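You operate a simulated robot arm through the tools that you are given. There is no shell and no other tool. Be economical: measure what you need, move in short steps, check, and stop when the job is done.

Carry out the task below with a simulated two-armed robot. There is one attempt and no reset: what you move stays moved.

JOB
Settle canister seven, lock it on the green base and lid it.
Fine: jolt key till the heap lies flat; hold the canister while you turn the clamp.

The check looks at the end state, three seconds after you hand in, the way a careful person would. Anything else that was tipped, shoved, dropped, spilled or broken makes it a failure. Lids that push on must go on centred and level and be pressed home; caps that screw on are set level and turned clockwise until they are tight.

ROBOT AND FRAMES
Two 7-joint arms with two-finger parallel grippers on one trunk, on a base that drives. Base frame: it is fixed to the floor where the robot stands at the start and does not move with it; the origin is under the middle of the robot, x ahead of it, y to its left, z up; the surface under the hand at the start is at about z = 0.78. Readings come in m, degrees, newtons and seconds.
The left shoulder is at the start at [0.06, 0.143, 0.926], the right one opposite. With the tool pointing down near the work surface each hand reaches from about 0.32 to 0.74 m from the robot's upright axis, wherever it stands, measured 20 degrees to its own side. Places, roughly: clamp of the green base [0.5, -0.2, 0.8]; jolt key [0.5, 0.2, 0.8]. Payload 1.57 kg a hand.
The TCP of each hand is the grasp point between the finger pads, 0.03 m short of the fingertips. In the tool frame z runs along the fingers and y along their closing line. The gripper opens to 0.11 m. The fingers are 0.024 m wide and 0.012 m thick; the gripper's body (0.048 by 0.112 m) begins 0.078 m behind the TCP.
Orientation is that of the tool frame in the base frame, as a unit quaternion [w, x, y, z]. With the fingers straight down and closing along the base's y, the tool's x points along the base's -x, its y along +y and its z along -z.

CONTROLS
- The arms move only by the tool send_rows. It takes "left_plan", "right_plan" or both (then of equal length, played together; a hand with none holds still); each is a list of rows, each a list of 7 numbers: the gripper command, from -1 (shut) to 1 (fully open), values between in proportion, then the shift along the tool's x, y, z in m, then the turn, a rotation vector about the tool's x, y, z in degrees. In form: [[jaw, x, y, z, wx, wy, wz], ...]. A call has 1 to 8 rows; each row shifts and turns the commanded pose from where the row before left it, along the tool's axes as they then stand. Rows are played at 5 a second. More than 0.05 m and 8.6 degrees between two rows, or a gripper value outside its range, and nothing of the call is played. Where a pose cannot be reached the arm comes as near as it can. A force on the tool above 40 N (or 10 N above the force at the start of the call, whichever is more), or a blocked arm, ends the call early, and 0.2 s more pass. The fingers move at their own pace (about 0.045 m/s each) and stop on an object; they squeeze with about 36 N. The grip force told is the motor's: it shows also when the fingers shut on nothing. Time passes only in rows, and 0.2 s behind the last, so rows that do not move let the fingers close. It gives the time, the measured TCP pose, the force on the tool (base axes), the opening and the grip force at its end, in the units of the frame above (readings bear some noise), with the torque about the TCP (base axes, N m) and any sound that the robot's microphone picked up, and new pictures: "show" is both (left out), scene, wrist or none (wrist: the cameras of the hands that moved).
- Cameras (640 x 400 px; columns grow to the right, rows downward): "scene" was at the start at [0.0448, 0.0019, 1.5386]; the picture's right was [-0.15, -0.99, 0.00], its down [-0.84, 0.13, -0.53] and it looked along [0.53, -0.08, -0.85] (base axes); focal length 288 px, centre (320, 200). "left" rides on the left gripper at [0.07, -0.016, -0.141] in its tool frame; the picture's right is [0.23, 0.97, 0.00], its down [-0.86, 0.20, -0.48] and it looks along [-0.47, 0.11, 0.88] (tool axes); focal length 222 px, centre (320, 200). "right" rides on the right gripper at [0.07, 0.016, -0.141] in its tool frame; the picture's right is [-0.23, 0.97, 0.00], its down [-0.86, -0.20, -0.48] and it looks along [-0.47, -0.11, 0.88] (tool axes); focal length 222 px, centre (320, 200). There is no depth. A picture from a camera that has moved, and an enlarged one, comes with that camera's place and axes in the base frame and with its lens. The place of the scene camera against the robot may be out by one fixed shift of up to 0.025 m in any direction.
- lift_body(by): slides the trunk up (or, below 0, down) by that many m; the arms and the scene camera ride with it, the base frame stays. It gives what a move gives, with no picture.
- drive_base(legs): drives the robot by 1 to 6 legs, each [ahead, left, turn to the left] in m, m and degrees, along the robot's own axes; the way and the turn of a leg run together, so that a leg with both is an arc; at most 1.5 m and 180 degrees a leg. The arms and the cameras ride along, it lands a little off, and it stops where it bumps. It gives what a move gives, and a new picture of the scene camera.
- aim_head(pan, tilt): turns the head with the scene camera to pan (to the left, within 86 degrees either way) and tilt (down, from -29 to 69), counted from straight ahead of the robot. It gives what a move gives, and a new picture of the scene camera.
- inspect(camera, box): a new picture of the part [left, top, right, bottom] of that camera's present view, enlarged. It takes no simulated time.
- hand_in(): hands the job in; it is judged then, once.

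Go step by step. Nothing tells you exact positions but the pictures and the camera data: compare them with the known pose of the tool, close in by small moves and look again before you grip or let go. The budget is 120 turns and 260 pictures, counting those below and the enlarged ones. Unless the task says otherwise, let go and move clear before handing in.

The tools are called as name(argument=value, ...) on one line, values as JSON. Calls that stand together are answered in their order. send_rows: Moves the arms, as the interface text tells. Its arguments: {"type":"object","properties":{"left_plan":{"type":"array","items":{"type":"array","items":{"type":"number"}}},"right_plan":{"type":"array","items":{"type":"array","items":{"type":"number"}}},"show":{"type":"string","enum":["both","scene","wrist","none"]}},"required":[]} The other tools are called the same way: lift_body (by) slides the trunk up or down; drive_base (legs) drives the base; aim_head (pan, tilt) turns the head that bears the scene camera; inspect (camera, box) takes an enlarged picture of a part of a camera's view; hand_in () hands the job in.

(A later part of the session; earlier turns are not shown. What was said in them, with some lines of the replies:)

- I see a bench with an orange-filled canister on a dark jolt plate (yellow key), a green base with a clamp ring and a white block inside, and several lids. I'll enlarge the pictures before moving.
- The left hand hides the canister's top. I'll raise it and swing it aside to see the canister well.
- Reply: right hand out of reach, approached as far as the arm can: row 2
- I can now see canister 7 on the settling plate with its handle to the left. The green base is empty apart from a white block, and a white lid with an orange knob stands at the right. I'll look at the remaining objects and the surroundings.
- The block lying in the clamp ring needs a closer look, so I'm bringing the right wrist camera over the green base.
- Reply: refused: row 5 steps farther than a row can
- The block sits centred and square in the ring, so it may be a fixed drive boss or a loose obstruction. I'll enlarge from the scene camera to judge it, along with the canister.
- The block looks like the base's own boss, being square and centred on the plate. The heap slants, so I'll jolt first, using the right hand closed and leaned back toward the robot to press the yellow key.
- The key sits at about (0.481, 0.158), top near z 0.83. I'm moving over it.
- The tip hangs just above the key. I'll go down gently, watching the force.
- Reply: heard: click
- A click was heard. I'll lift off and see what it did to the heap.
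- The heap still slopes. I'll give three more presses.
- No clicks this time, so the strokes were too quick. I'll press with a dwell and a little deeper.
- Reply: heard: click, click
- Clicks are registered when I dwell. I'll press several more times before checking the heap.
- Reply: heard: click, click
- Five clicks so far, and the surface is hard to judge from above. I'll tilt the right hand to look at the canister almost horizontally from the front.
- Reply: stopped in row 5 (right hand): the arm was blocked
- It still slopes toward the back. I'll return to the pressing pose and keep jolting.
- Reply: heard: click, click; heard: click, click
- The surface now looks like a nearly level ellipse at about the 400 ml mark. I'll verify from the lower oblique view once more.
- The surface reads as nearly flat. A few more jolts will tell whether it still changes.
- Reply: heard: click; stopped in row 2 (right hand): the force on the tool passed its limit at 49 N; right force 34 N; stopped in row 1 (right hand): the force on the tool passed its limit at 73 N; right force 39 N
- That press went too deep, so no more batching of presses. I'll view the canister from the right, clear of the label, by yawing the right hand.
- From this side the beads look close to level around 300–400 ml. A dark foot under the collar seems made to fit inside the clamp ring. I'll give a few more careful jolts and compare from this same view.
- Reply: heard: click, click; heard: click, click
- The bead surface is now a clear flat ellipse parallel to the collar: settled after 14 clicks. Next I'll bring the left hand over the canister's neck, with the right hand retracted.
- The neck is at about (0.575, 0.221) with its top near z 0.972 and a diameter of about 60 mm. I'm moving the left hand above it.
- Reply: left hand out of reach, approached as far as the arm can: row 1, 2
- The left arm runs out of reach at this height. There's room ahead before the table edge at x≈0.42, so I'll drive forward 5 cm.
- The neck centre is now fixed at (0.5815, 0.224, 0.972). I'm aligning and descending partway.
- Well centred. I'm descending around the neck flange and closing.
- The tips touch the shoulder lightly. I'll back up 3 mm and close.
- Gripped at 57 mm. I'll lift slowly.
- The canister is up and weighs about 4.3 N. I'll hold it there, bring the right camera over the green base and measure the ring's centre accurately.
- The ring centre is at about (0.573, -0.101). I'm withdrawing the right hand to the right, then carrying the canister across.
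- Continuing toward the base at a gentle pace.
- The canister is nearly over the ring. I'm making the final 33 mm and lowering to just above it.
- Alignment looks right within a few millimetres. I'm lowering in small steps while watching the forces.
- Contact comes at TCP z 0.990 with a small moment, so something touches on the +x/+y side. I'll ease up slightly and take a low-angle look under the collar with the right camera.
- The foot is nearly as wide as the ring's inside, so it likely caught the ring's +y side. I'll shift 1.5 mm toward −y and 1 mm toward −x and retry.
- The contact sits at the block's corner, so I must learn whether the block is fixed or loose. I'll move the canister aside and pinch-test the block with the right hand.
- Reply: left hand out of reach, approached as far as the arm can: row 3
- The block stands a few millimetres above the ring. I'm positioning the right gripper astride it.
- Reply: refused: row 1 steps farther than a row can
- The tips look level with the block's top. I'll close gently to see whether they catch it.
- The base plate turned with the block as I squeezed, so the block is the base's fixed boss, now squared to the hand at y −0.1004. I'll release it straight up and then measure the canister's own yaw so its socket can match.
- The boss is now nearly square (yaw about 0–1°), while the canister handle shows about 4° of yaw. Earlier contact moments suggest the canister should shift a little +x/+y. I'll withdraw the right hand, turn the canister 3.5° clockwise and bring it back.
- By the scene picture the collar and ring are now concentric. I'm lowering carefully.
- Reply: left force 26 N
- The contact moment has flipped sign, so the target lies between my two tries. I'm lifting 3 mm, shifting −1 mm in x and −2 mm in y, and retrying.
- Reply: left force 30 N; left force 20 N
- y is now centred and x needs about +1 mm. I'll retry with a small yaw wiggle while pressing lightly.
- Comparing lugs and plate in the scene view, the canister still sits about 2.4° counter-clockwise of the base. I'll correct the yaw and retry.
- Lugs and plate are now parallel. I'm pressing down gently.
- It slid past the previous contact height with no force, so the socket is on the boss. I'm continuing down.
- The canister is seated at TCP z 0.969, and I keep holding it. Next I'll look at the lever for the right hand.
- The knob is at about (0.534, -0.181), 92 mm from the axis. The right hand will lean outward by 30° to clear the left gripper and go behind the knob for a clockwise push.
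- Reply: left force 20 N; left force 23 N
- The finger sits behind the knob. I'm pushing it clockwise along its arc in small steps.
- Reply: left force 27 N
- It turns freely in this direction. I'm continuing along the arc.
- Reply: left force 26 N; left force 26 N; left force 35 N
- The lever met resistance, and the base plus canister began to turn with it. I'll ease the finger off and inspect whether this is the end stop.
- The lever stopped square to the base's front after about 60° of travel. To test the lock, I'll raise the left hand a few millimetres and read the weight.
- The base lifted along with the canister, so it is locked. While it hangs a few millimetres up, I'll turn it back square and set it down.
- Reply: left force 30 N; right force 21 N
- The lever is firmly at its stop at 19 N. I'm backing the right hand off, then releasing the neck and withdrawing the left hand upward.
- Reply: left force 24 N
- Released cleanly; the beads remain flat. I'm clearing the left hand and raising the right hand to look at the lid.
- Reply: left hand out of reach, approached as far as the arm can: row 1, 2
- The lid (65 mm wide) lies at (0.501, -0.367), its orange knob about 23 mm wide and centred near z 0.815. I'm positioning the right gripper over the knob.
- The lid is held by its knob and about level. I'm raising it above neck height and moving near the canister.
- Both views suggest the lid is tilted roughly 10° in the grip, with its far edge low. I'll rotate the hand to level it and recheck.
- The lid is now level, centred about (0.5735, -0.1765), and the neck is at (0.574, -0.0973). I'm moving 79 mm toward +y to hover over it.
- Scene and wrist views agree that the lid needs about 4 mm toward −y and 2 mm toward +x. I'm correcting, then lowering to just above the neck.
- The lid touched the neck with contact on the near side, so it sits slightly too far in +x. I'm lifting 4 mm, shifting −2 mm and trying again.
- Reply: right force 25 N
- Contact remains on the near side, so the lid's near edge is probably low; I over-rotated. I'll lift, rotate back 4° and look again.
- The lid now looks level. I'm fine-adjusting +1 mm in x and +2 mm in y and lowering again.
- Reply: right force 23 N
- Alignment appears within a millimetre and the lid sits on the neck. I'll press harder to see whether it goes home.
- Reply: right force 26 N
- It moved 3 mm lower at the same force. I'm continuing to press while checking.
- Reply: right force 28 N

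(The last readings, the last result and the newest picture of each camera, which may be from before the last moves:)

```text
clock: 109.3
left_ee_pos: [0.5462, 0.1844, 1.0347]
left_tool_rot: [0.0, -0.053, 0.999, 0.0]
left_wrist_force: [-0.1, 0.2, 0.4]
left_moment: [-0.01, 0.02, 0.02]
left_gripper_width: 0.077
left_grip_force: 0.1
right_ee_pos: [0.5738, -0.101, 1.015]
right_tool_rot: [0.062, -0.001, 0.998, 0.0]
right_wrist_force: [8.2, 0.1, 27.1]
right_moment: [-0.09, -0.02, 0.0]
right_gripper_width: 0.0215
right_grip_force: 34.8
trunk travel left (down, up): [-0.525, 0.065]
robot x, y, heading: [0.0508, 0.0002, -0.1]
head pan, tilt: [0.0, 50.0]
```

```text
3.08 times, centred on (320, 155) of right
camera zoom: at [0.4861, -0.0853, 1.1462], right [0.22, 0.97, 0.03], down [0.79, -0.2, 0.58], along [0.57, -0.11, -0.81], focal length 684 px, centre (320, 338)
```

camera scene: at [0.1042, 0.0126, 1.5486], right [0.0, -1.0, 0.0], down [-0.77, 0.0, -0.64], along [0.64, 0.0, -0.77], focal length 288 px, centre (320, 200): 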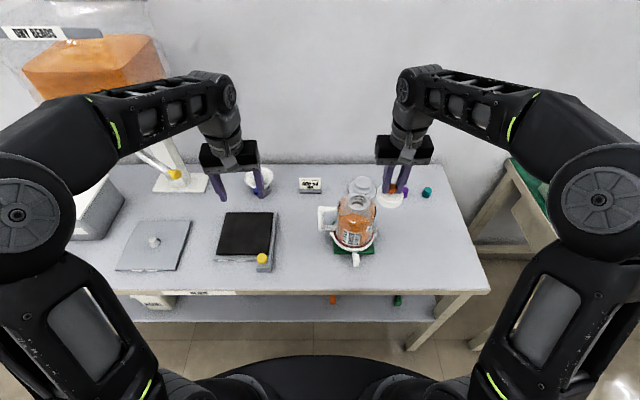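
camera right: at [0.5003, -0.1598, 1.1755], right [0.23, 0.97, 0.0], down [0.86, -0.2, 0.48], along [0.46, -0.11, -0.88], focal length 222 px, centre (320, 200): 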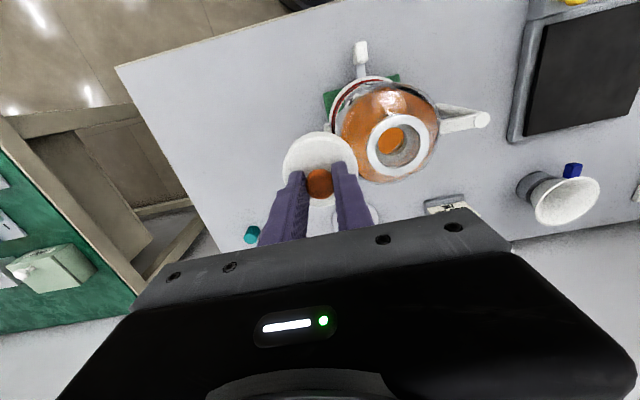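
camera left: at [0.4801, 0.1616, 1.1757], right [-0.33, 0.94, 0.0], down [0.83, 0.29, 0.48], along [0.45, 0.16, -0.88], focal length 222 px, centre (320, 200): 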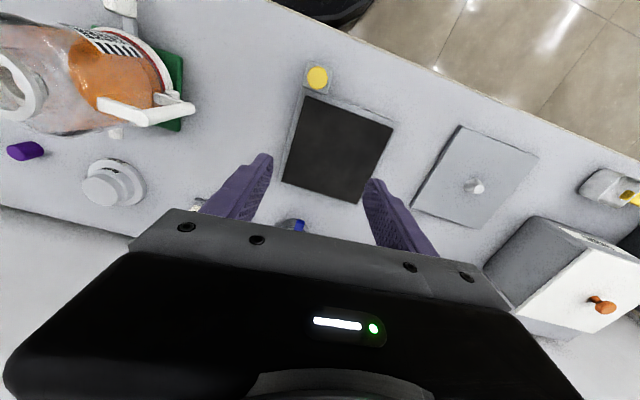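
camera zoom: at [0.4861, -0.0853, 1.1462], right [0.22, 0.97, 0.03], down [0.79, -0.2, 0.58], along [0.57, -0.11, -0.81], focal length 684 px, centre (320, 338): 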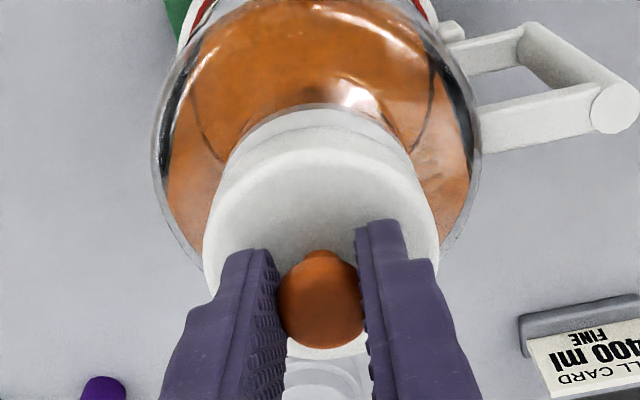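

The far side has slipped over the rim while the near side still rides on top, so the lid is slightly too far in +x. I'll lift off and reassess.

send_rows(right_plan=[[-1, -0.0005, 0, -0.004, 0, 0, 0], [-1, -0.001, 0, -0.008, 0, 0, 0], [-1, 0, 0, 0, 0, 0, 0]], show="none")

inspect(camera="left", box=[0, 20, 110, 150])

inspect(camera="scene", box=[330, 165, 390, 220])

inspect(camera="right", box=[240, 90, 400, 220])

```text
clock: 110.1
left_ee_pos: [0.5472, 0.1835, 1.0343]
left_tool_rot: [0.0, -0.053, 0.999, 0.0]
left_wrist_force: [0.1, -0.1, 0.0]
left_moment: [0.01, 0.04, -0.01]
left_gripper_width: 0.0769
left_grip_force: 0.1
right_ee_pos: [0.5722, -0.1013, 1.025]
right_tool_rot: [0.059, -0.001, 0.998, -0.001]
right_wrist_force: [-0.6, 0.4, -0.6]
right_moment: [-0.01, 0.03, 0.01]
right_gripper_width: 0.0213
right_grip_force: 34.0
trunk travel left (down, up): [-0.525, 0.065]
robot x, y, heading: [0.0542, -0.0044, 0.2]
head pan, tilt: [0.0, 50.0]
```

```text
3.08 times, centred on (55, 85) of left
camera zoom: at [0.4802, 0.1606, 1.1758], right [-0.33, 0.94, 0.0], down [0.83, 0.29, 0.48], along [0.45, 0.16, -0.88], focal length 684 px, centre (1135, 554)
```

zoom: 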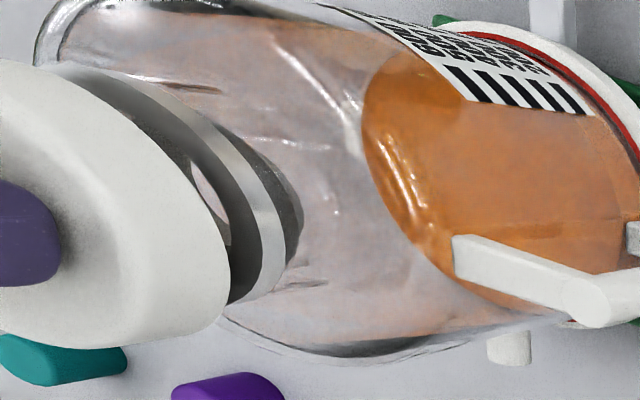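

```text
7.27 times, centred on (360, 192) of scene
camera zoom: at [0.1043, 0.012, 1.5485], right [0.0, -1.0, 0.0], down [-0.77, 0.0, -0.64], along [0.64, 0.0, -0.77], focal length 2094 px, centre (29, 254)
```

zoom: 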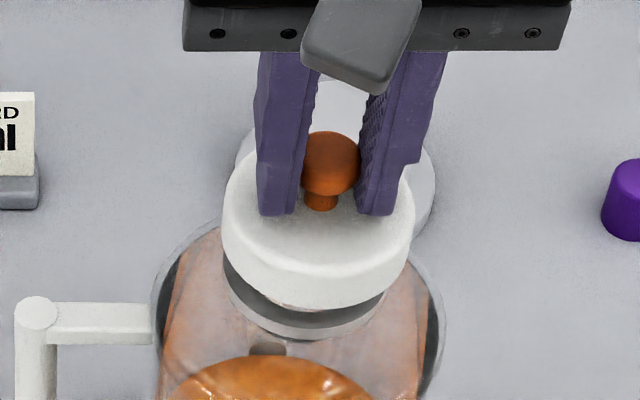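

```text
3.08 times, centred on (320, 155) of right
camera zoom: at [0.4862, -0.0857, 1.1564], right [0.22, 0.97, 0.03], down [0.79, -0.2, 0.58], along [0.57, -0.11, -0.82], focal length 684 px, centre (320, 338)
```

zoom: 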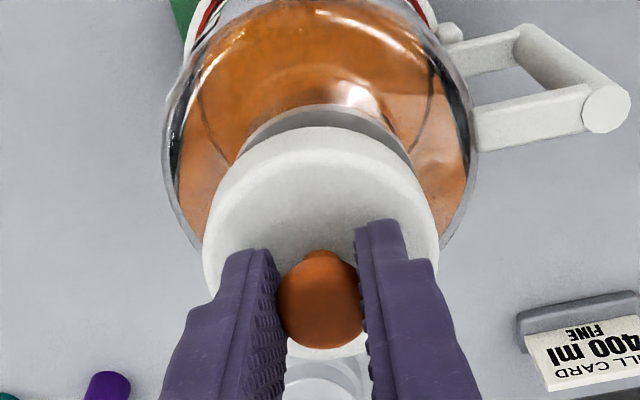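

inspect(camera="scene", box=[355, 190, 390, 215])

inspect(camera="left", box=[0, 40, 60, 130])

```text
16.00 times, centred on (372, 202) of scene
camera zoom: at [0.1043, 0.012, 1.5485], right [0.0, -1.0, 0.0], down [-0.77, 0.0, -0.64], along [0.64, 0.0, -0.77], focal length 4606 px, centre (-520, 160)
```

zoom: 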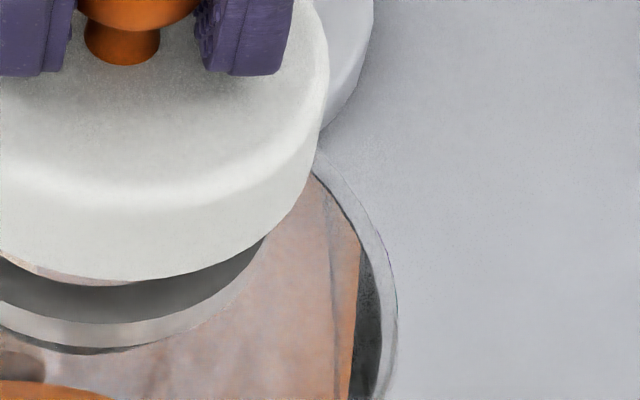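

```text
4.44 times, centred on (30, 85) of left
camera zoom: at [0.4802, 0.1606, 1.1758], right [-0.33, 0.94, 0.0], down [0.83, 0.29, 0.48], along [0.45, 0.16, -0.88], focal length 987 px, centre (1609, 711)
```

zoom: 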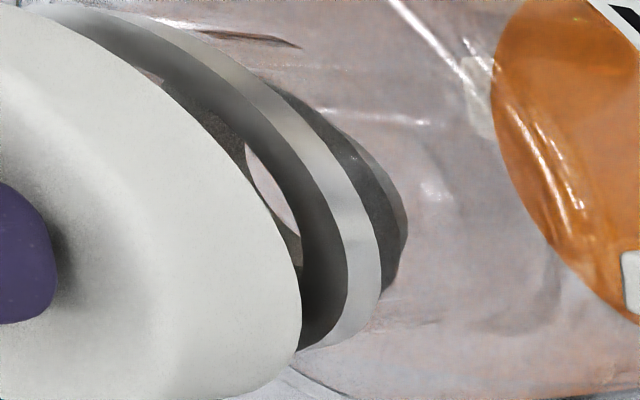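

The lid is a hollow cap that slides over the neck rim. I'll hook its far side first, pull gently toward the robot, then rotate and press the near side down.

send_rows(right_plan=[[-1, 0.0005, 0, 0.004, 0, 0, 0], [-1, 0.0004, 0, 0.003, 0, 0, 0], [-1, 0.001, 0, 0.0005, 0, 0, 0], [-1, 0, 0, 0, 0, 0, 0]], show="none")

```text
clock: 111.1
left_ee_pos: [0.5472, 0.1835, 1.0351]
left_tool_rot: [0.0, -0.053, 0.999, 0.0]
left_wrist_force: [0.0, -0.3, 0.9]
left_moment: [0.01, -0.01, -0.01]
left_gripper_width: 0.077
left_grip_force: 0.0
right_ee_pos: [0.5731, -0.1013, 1.0174]
right_tool_rot: [0.06, -0.001, 0.998, 0.0]
right_wrist_force: [-0.2, -0.4, 0.6]
right_moment: [0.01, 0.04, 0.0]
right_gripper_width: 0.0216
right_grip_force: 34.6
trunk travel left (down, up): [-0.525, 0.065]
robot x, y, heading: [0.048, 0.001, 0.2]
head pan, tilt: [0.0, 50.0]
```

send_rows(right_plan=[[-1, 0.0003, 0, 0.002, 0, 0, 0], [-1, 0.0002, 0, 0.0015, 0, 0, 0], [-1, 0, 0, 0, 0, 0, 0]], show="none")

inspect(camera="left", box=[0, 20, 110, 150])

inspect(camera="scene", box=[330, 165, 390, 220])

```text
clock: 111.9
left_ee_pos: [0.548, 0.1842, 1.0352]
left_tool_rot: [0.001, -0.054, 0.999, 0.0]
left_wrist_force: [-0.4, -1.3, -0.1]
left_moment: [-0.03, 0.02, -0.01]
left_gripper_width: 0.0769
left_grip_force: 0.0
right_ee_pos: [0.5719, -0.1011, 1.0153]
right_tool_rot: [0.061, -0.001, 0.998, 0.0]
right_wrist_force: [0.5, 0.5, 4.9]
right_moment: [0.05, 0.09, -0.03]
right_gripper_width: 0.0215
right_grip_force: 34.7
trunk travel left (down, up): [-0.525, 0.065]
robot x, y, heading: [0.0524, -0.0009, 0.0]
head pan, tilt: [0.0, 50.0]
```

```text
3.08 times, centred on (55, 85) of left
camera zoom: at [0.4799, 0.1607, 1.1761], right [-0.33, 0.94, 0.0], down [0.83, 0.29, 0.48], along [0.45, 0.16, -0.88], focal length 684 px, centre (1135, 554)
```

zoom: 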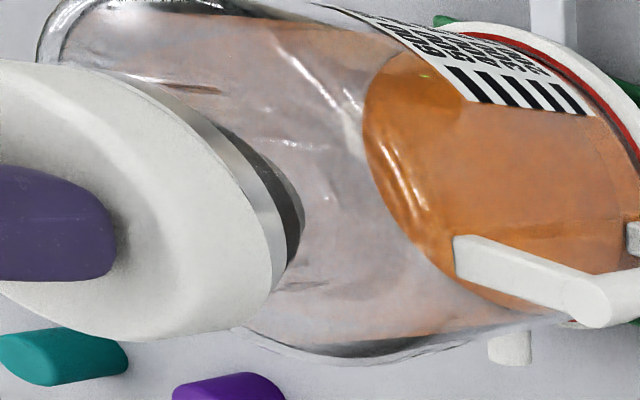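

```text
7.27 times, centred on (360, 192) of scene
camera zoom: at [0.1038, 0.0121, 1.5487], right [0.0, -1.0, 0.0], down [-0.77, 0.0, -0.64], along [0.64, 0.0, -0.77], focal length 2094 px, centre (29, 254)
```

zoom: 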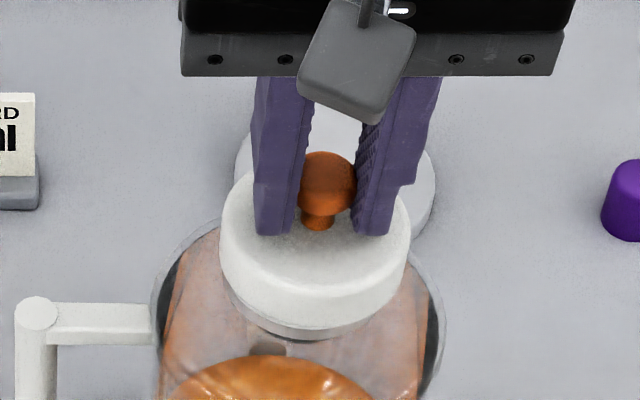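

send_rows(right_plan=[[-1, 0.0028, 0, 0.0015, 0, -4, 0], [-1, 0.0028, 0, 0.0015, 0, -4, 0], [-1, 0, 0, 0, 0, 0, 0]], show="none")

inspect(camera="left", box=[0, 20, 110, 150])

inspect(camera="scene", box=[330, 165, 390, 220])

```text
clock: 112.7
left_ee_pos: [0.5452, 0.1843, 1.0357]
left_tool_rot: [0.002, -0.052, 0.999, 0.0]
left_wrist_force: [0.6, -0.3, -0.9]
left_moment: [-0.01, 0.01, 0.0]
left_gripper_width: 0.077
left_grip_force: 0.0
right_ee_pos: [0.5677, -0.0998, 1.0145]
right_tool_rot: [0.135, -0.001, 0.991, 0.001]
right_wrist_force: [-4.5, -1.8, 18.2]
right_moment: [-0.13, 0.58, -0.02]
right_gripper_width: 0.0216
right_grip_force: 34.9
trunk travel left (down, up): [-0.525, 0.065]
robot x, y, heading: [0.0503, 0.0031, -0.0]
head pan, tilt: [0.0, 50.0]
stopped in row 3 (right hand): the force on the tool passed its limit at 42 N (the readings are from after the stop); the commanded pose is now the measured one
```

```text
3.08 times, centred on (55, 85) of left
camera zoom: at [0.4785, 0.1605, 1.1763], right [-0.33, 0.94, 0.0], down [0.83, 0.29, 0.48], along [0.45, 0.16, -0.88], focal length 684 px, centre (1135, 554)
```

zoom: 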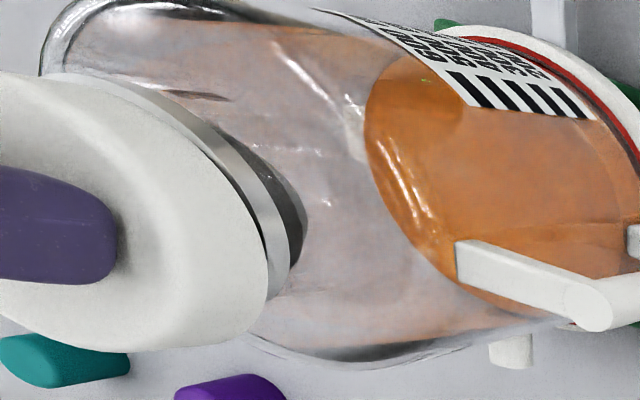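

```text
7.27 times, centred on (360, 192) of scene
camera zoom: at [0.102, 0.0121, 1.5485], right [0.0, -1.0, 0.0], down [-0.77, 0.0, -0.64], along [0.64, 0.0, -0.77], focal length 2094 px, centre (29, 254)
```

zoom: 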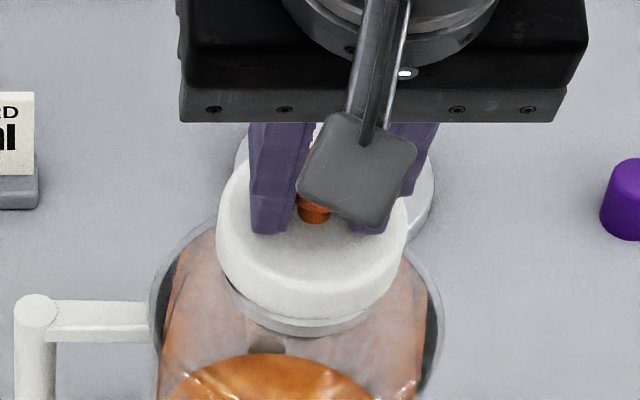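

The wrist view showed the ring's near rim peeking out beyond the lid, so the lid really is several millimetres too far in +x. I'll lift, shift −5 mm and review.

send_rows(right_plan=[[-1, -0.0015, 0, -0.006, 0, 0, 0], [-1, 0.0005, 0, -0.002, 0, 4, 0], [-1, 0.003, 0, 0, 0, 0, 0], [-1, 0, 0, 0, 0, 0, 0]], show="none")

inspect(camera="left", box=[0, 20, 110, 150])

inspect(camera="scene", box=[330, 165, 390, 220])

inspect(camera="right", box=[240, 90, 400, 220])

```text
clock: 113.7
left_ee_pos: [0.547, 0.184, 1.0354]
left_tool_rot: [0.0, -0.053, 0.999, -0.001]
left_wrist_force: [-0.3, 0.0, 0.8]
left_moment: [-0.01, 0.02, 0.0]
left_gripper_width: 0.0772
left_grip_force: 0.2
right_ee_pos: [0.5641, -0.1003, 1.0199]
right_tool_rot: [0.098, -0.002, 0.995, 0.001]
right_wrist_force: [-0.4, -0.4, -0.3]
right_moment: [0.02, 0.01, 0.0]
right_gripper_width: 0.0214
right_grip_force: 34.4
trunk travel left (down, up): [-0.525, 0.065]
robot x, y, heading: [0.0464, -0.0003, 0.2]
head pan, tilt: [0.0, 50.0]
```

```text
3.08 times, centred on (55, 85) of left
camera zoom: at [0.4803, 0.1607, 1.1758], right [-0.33, 0.94, 0.0], down [0.83, 0.29, 0.48], along [0.45, 0.16, -0.88], focal length 684 px, centre (1135, 554)
```

zoom: 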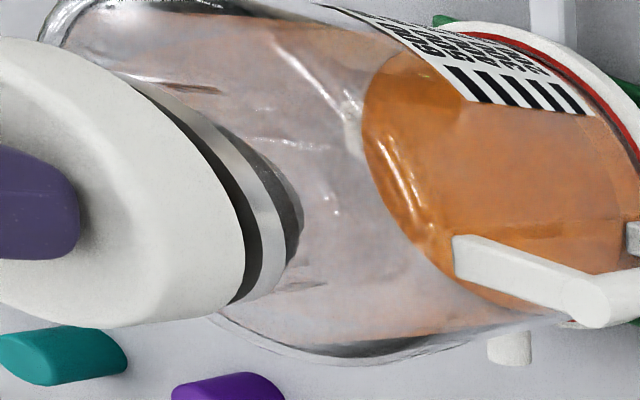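

```text
7.27 times, centred on (360, 192) of scene
camera zoom: at [0.1043, 0.0121, 1.5486], right [0.0, -1.0, 0.0], down [-0.77, 0.0, -0.64], along [0.64, 0.0, -0.77], focal length 2094 px, centre (29, 254)
```

zoom: 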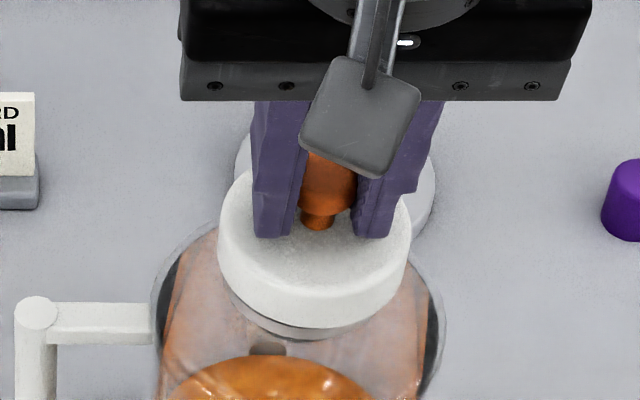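

```text
3.08 times, centred on (320, 155) of right
camera zoom: at [0.4683, -0.0848, 1.145], right [0.22, 0.97, 0.05], down [0.75, -0.2, 0.64], along [0.63, -0.11, -0.77], focal length 684 px, centre (320, 338)
```

zoom: 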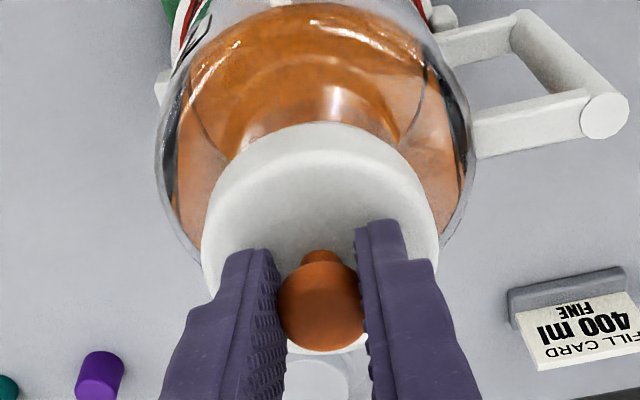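

Now the lid covers the ring symmetrically. I'm lowering again in small steps.

send_rows(right_plan=[[-1, 0.0004, 0, 0.002, 0, 0, 0], [-1, 0.0004, 0, 0.002, 0, 0, 0], [-1, 0, 0, 0, 0, 0, 0]], show="none")

```text
clock: 114.5
left_ee_pos: [0.5476, 0.1843, 1.0337]
left_tool_rot: [0.001, -0.053, 0.999, 0.0]
left_wrist_force: [-0.1, -0.1, -0.8]
left_moment: [-0.01, -0.01, 0.0]
left_gripper_width: 0.077
left_grip_force: 0.1
right_ee_pos: [0.5641, -0.1009, 1.0155]
right_tool_rot: [0.099, -0.002, 0.995, 0.0]
right_wrist_force: [0.2, 0.2, -0.2]
right_moment: [0.0, -0.01, -0.02]
right_gripper_width: 0.0211
right_grip_force: 34.4
trunk travel left (down, up): [-0.525, 0.065]
robot x, y, heading: [0.0478, 0.0003, -0.1]
head pan, tilt: [0.0, 50.0]
```

send_rows(right_plan=[[-1, 0.0004, 0, 0.002, 0, 0, 0], [-1, 0.0004, 0, 0.002, 0, 0, 0], [-1, 0, 0, 0, 0, 0, 0]], show="none")

inspect(camera="left", box=[0, 20, 110, 150])

inspect(camera="scene", box=[330, 165, 390, 220])

```text
clock: 115.3
left_ee_pos: [0.5465, 0.1836, 1.035]
left_tool_rot: [-0.001, -0.054, 0.999, 0.0]
left_wrist_force: [-0.2, 0.1, -0.3]
left_moment: [0.01, 0.02, -0.02]
left_gripper_width: 0.0769
left_grip_force: 0.1
right_ee_pos: [0.5656, -0.0998, 1.0131]
right_tool_rot: [0.102, -0.001, 0.995, 0.002]
right_wrist_force: [3.4, 2.5, 20.4]
right_moment: [-0.29, 0.36, -0.04]
right_gripper_width: 0.0214
right_grip_force: 34.8
trunk travel left (down, up): [-0.525, 0.065]
robot x, y, heading: [0.0473, -0.0023, 0.1]
head pan, tilt: [0.0, 50.0]
heard: snap
```

```text
3.08 times, centred on (55, 85) of left
camera zoom: at [0.4791, 0.1611, 1.1765], right [-0.33, 0.94, 0.0], down [0.83, 0.29, 0.48], along [0.45, 0.16, -0.88], focal length 684 px, centre (1135, 554)
```

zoom: 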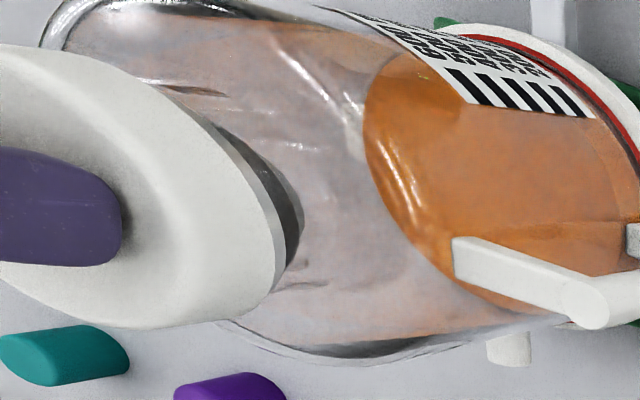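

```text
7.27 times, centred on (360, 192) of scene
camera zoom: at [0.1029, 0.0127, 1.5489], right [0.0, -1.0, 0.0], down [-0.77, 0.0, -0.64], along [0.64, 0.0, -0.77], focal length 2094 px, centre (29, 254)
```

zoom: 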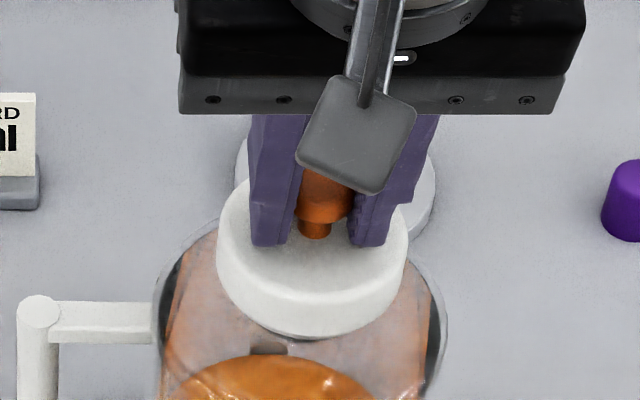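

A snap was heard and the lid has dropped over the ring. I'll release the knob, rise and check that it sits level.

send_rows(right_plan=[[-0.3, 0, 0, 0, 0, 0, 0], [-0.3, 0, 0, 0, 0, 0, 0], [-0.3, -0.004, 0, -0.02, 0, 0, 0], [-0.3, -0.008, 0, -0.04, 0, 0, 0], [-0.3, 0, 0, 0, 0, 5.5, 0], [-0.3, 0, 0, 0, 0, 5.5, 0]], show="none")

inspect(camera="left", box=[0, 20, 110, 150])

inspect(camera="scene", box=[320, 165, 390, 250])

inspect(camera="right", box=[240, 60, 400, 190])

```text
clock: 116.7
left_ee_pos: [0.5481, 0.1836, 1.0343]
left_tool_rot: [0.0, -0.052, 0.999, 0.0]
left_wrist_force: [0.1, -0.4, 0.2]
left_moment: [-0.01, 0.01, -0.01]
left_gripper_width: 0.0769
left_grip_force: 0.1
right_ee_pos: [0.5656, -0.1001, 1.0722]
right_tool_rot: [0.002, -0.001, 1.0, 0.001]
right_wrist_force: [0.2, 0.2, 0.4]
right_moment: [-0.01, 0.0, -0.01]
right_gripper_width: 0.0384
right_grip_force: 0.1
trunk travel left (down, up): [-0.525, 0.065]
robot x, y, heading: [0.0495, -0.0004, 0.3]
head pan, tilt: [0.0, 50.0]
```

```text
3.08 times, centred on (55, 85) of left
camera zoom: at [0.4803, 0.1606, 1.1758], right [-0.33, 0.94, 0.0], down [0.83, 0.29, 0.48], along [0.45, 0.16, -0.88], focal length 684 px, centre (1135, 554)
```

zoom: 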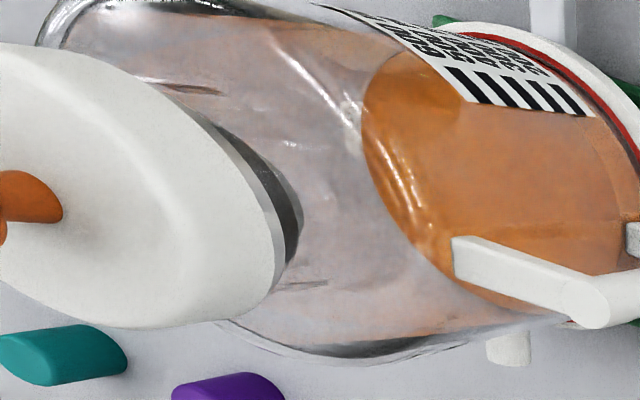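

```text
4.71 times, centred on (355, 208) of scene
camera zoom: at [0.1044, 0.0121, 1.5486], right [0.0, -1.0, 0.0], down [-0.77, 0.0, -0.64], along [0.64, 0.0, -0.77], focal length 1355 px, centre (155, 165)
```

zoom: 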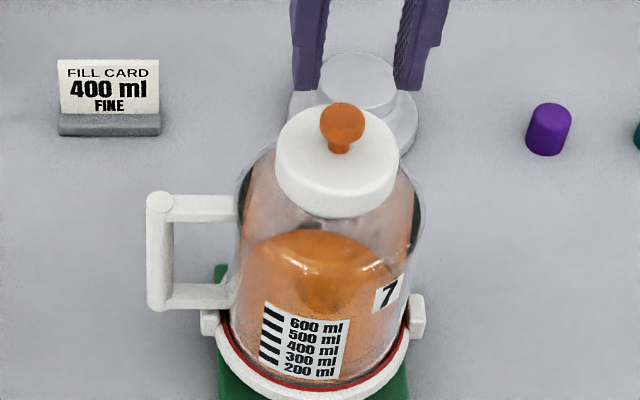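

```text
3.08 times, centred on (320, 125) of right
camera zoom: at [0.4946, -0.0852, 1.2128], right [0.23, 0.97, 0.0], down [0.85, -0.2, 0.48], along [0.47, -0.11, -0.88], focal length 684 px, centre (320, 431)
```

zoom: 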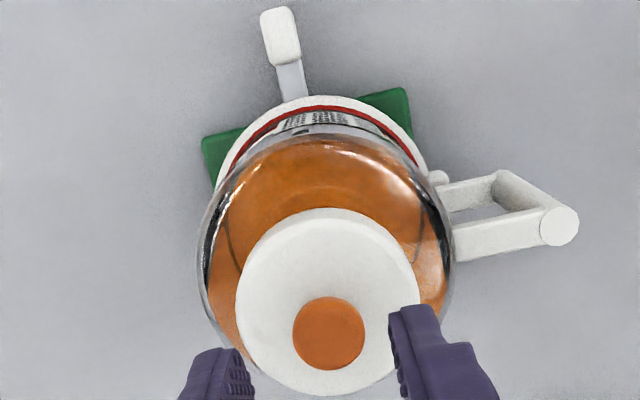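

It looks seated and level. To be sure it's home, I'll press straight down on the knob with closed fingers.

send_rows(right_plan=[[-1, -0.007, 0, 0, 0, 0, 0], [-1, 0, 0, 0, 0, 0, 0], [-1, 0, 0, 0.02, 0, 0, 0], [-1, 0, 0, 0.008, 0, 0, 0], [-1, 0, 0, 0, 0, 0, 0]], show="none")

inspect(camera="scene", box=[330, 165, 390, 220])

```text
clock: 117.9
left_ee_pos: [0.5475, 0.184, 1.0355]
left_tool_rot: [0.0, -0.054, 0.999, 0.0]
left_wrist_force: [-0.4, 0.2, -0.5]
left_moment: [0.02, 0.01, 0.03]
left_gripper_width: 0.0768
left_grip_force: 0.1
right_ee_pos: [0.572, -0.1014, 1.0455]
right_tool_rot: [0.003, -0.001, 1.0, 0.001]
right_wrist_force: [-0.6, 0.0, 0.5]
right_moment: [0.0, -0.01, 0.0]
right_gripper_width: 0.0
right_grip_force: 21.4
trunk travel left (down, up): [-0.525, 0.065]
robot x, y, heading: [0.0528, -0.0005, 0.1]
head pan, tilt: [0.0, 50.0]
```

```text
7.27 times, centred on (360, 192) of scene
camera zoom: at [0.1041, 0.012, 1.5486], right [0.0, -1.0, 0.0], down [-0.77, 0.0, -0.64], along [0.64, 0.0, -0.77], focal length 2094 px, centre (29, 254)
```

zoom: 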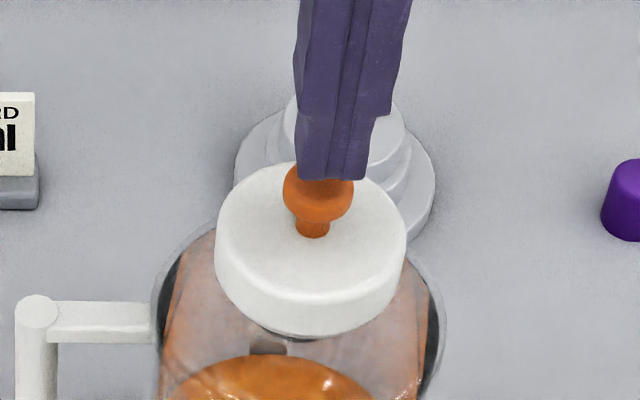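

send_rows(right_plan=[[-1, 0, 0.0025, 0.006, 0, 0, 0], [-1, 0, 0, 0.005, 0, 0, 0], [-1, 0, 0, 0.003, 0, 0, 0], [-1, 0, 0, 0, 0, 0, 0]], show="none")

```text
clock: 118.9
left_ee_pos: [0.5451, 0.1839, 1.0357]
left_tool_rot: [0.001, -0.052, 0.999, 0.0]
left_wrist_force: [-0.3, 0.6, 0.0]
left_moment: [-0.03, -0.01, 0.01]
left_gripper_width: 0.077
left_grip_force: 0.1
right_ee_pos: [0.5712, -0.0973, 1.036]
right_tool_rot: [0.008, -0.002, 1.0, 0.002]
right_wrist_force: [3.5, -2.6, 40.0]
right_moment: [-0.05, 0.05, 0.03]
right_gripper_width: 0.0
right_grip_force: 21.0
trunk travel left (down, up): [-0.525, 0.065]
robot x, y, heading: [0.0509, -0.0048, 0.0]
head pan, tilt: [0.0, 50.0]
```

A firm 40 N press produced no further movement, so the lid is home. I'm withdrawing and doing a final inspection.

send_rows(right_plan=[[-1, 0, 0, -0.03, 0, 0, 0], [-1, 0, 0, -0.03, 0, 0, 0], [-1, 0.01, -0.045, 0, 0, 0, 0], [-1, 0.02, -0.045, 0, 0, 0, 0], [-1, 0.02, -0.045, 0, 0, 0, 0], [-1, 0.02, -0.045, 0, 0, 0, 0]], show="scene")

inspect(camera="scene", box=[310, 165, 400, 275])

inspect(camera="right", box=[380, 40, 620, 240])

inspect(camera="left", box=[0, 0, 200, 170])

```text
clock: 120.3
left_ee_pos: [0.5468, 0.1827, 1.0333]
left_tool_rot: [0.0, -0.053, 0.999, 0.0]
left_wrist_force: [0.2, -0.7, -0.2]
left_moment: [-0.01, 0.01, 0.04]
left_gripper_width: 0.0772
left_grip_force: 0.0
right_ee_pos: [0.503, -0.2767, 1.09]
right_tool_rot: [0.002, -0.001, 1.0, 0.001]
right_wrist_force: [-0.8, 0.5, 0.1]
right_moment: [0.04, -0.01, 0.04]
right_gripper_width: 0.0
right_grip_force: 21.3
trunk travel left (down, up): [-0.525, 0.065]
robot x, y, heading: [0.052, 0.0006, -0.2]
head pan, tilt: [0.0, 50.0]
camera scene: at [0.1034, 0.0115, 1.5487], right [0.0, -1.0, 0.0], down [-0.77, 0.0, -0.64], along [0.64, 0.0, -0.77], focal length 288 px, centre (320, 200)
```

scene: 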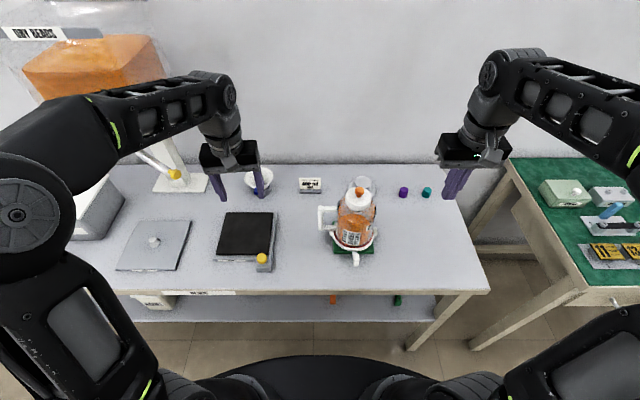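

```text
3.64 times, centred on (355, 220) of scene
camera zoom: at [0.1034, 0.0115, 1.5487], right [0.0, -1.0, 0.0], down [-0.77, 0.0, -0.64], along [0.64, 0.0, -0.77], focal length 1047 px, centre (193, 127)
```

zoom: 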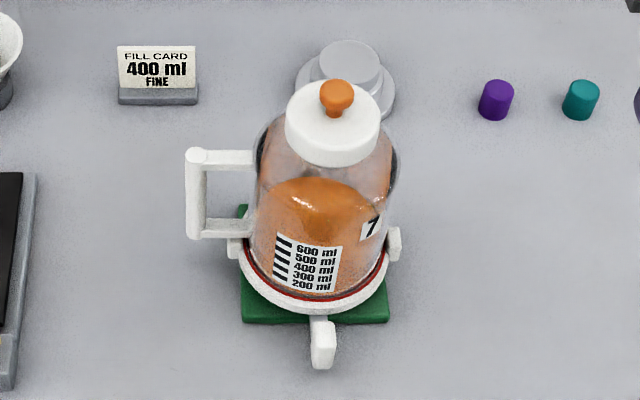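

```text
2.00 times, centred on (500, 140) of right
camera zoom: at [0.4308, -0.2599, 1.2314], right [0.22, 0.97, 0.0], down [0.85, -0.2, 0.48], along [0.47, -0.11, -0.88], focal length 444 px, centre (-40, 320)
```

zoom: 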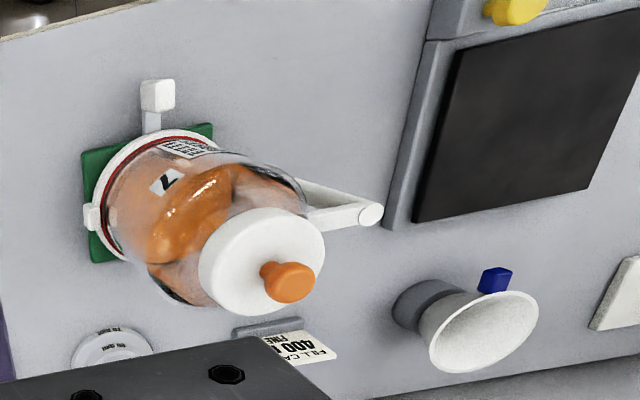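

```text
2.35 times, centred on (100, 85) of left
camera zoom: at [0.4795, 0.1602, 1.1762], right [-0.33, 0.94, 0.0], down [0.83, 0.29, 0.48], along [0.45, 0.16, -0.88], focal length 523 px, centre (838, 471)
```

zoom: 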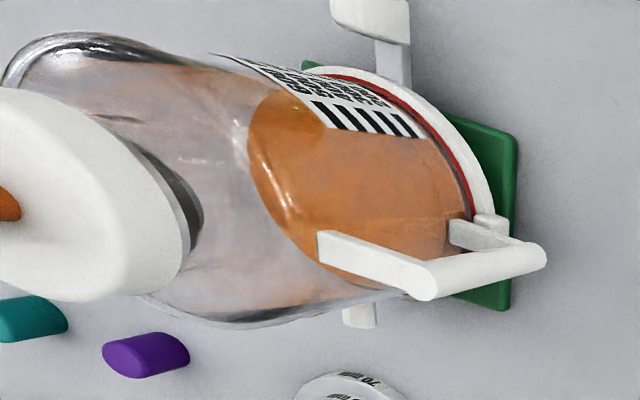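

Canister seven's beads lie flat, it is clamped on the green base with the lever at its stop, and the lid is snapped on level. Both hands are clear, so I'm handing in.

hand_in()

```text
The job is handed in.
```

The job is handed in: canister seven is settled, locked on the green base and lidded, with nothing else tipped or spilled that I could see.

- **Settling:** it took 14 jolts before the beads lay flat. One press went too deep, peaking at 73 N, but the station did not shift.
- **Locking:** the clamp lever turned about 60° to a firm stop while the other hand held the canister. A small lift raised base and canister together, so they are locked. While I seated and clamped the canister, the base turned a few degrees. I set it back square.
- **Lid:** it went on with a snap after a few tries at centring, and a 40 N press moved it no further.
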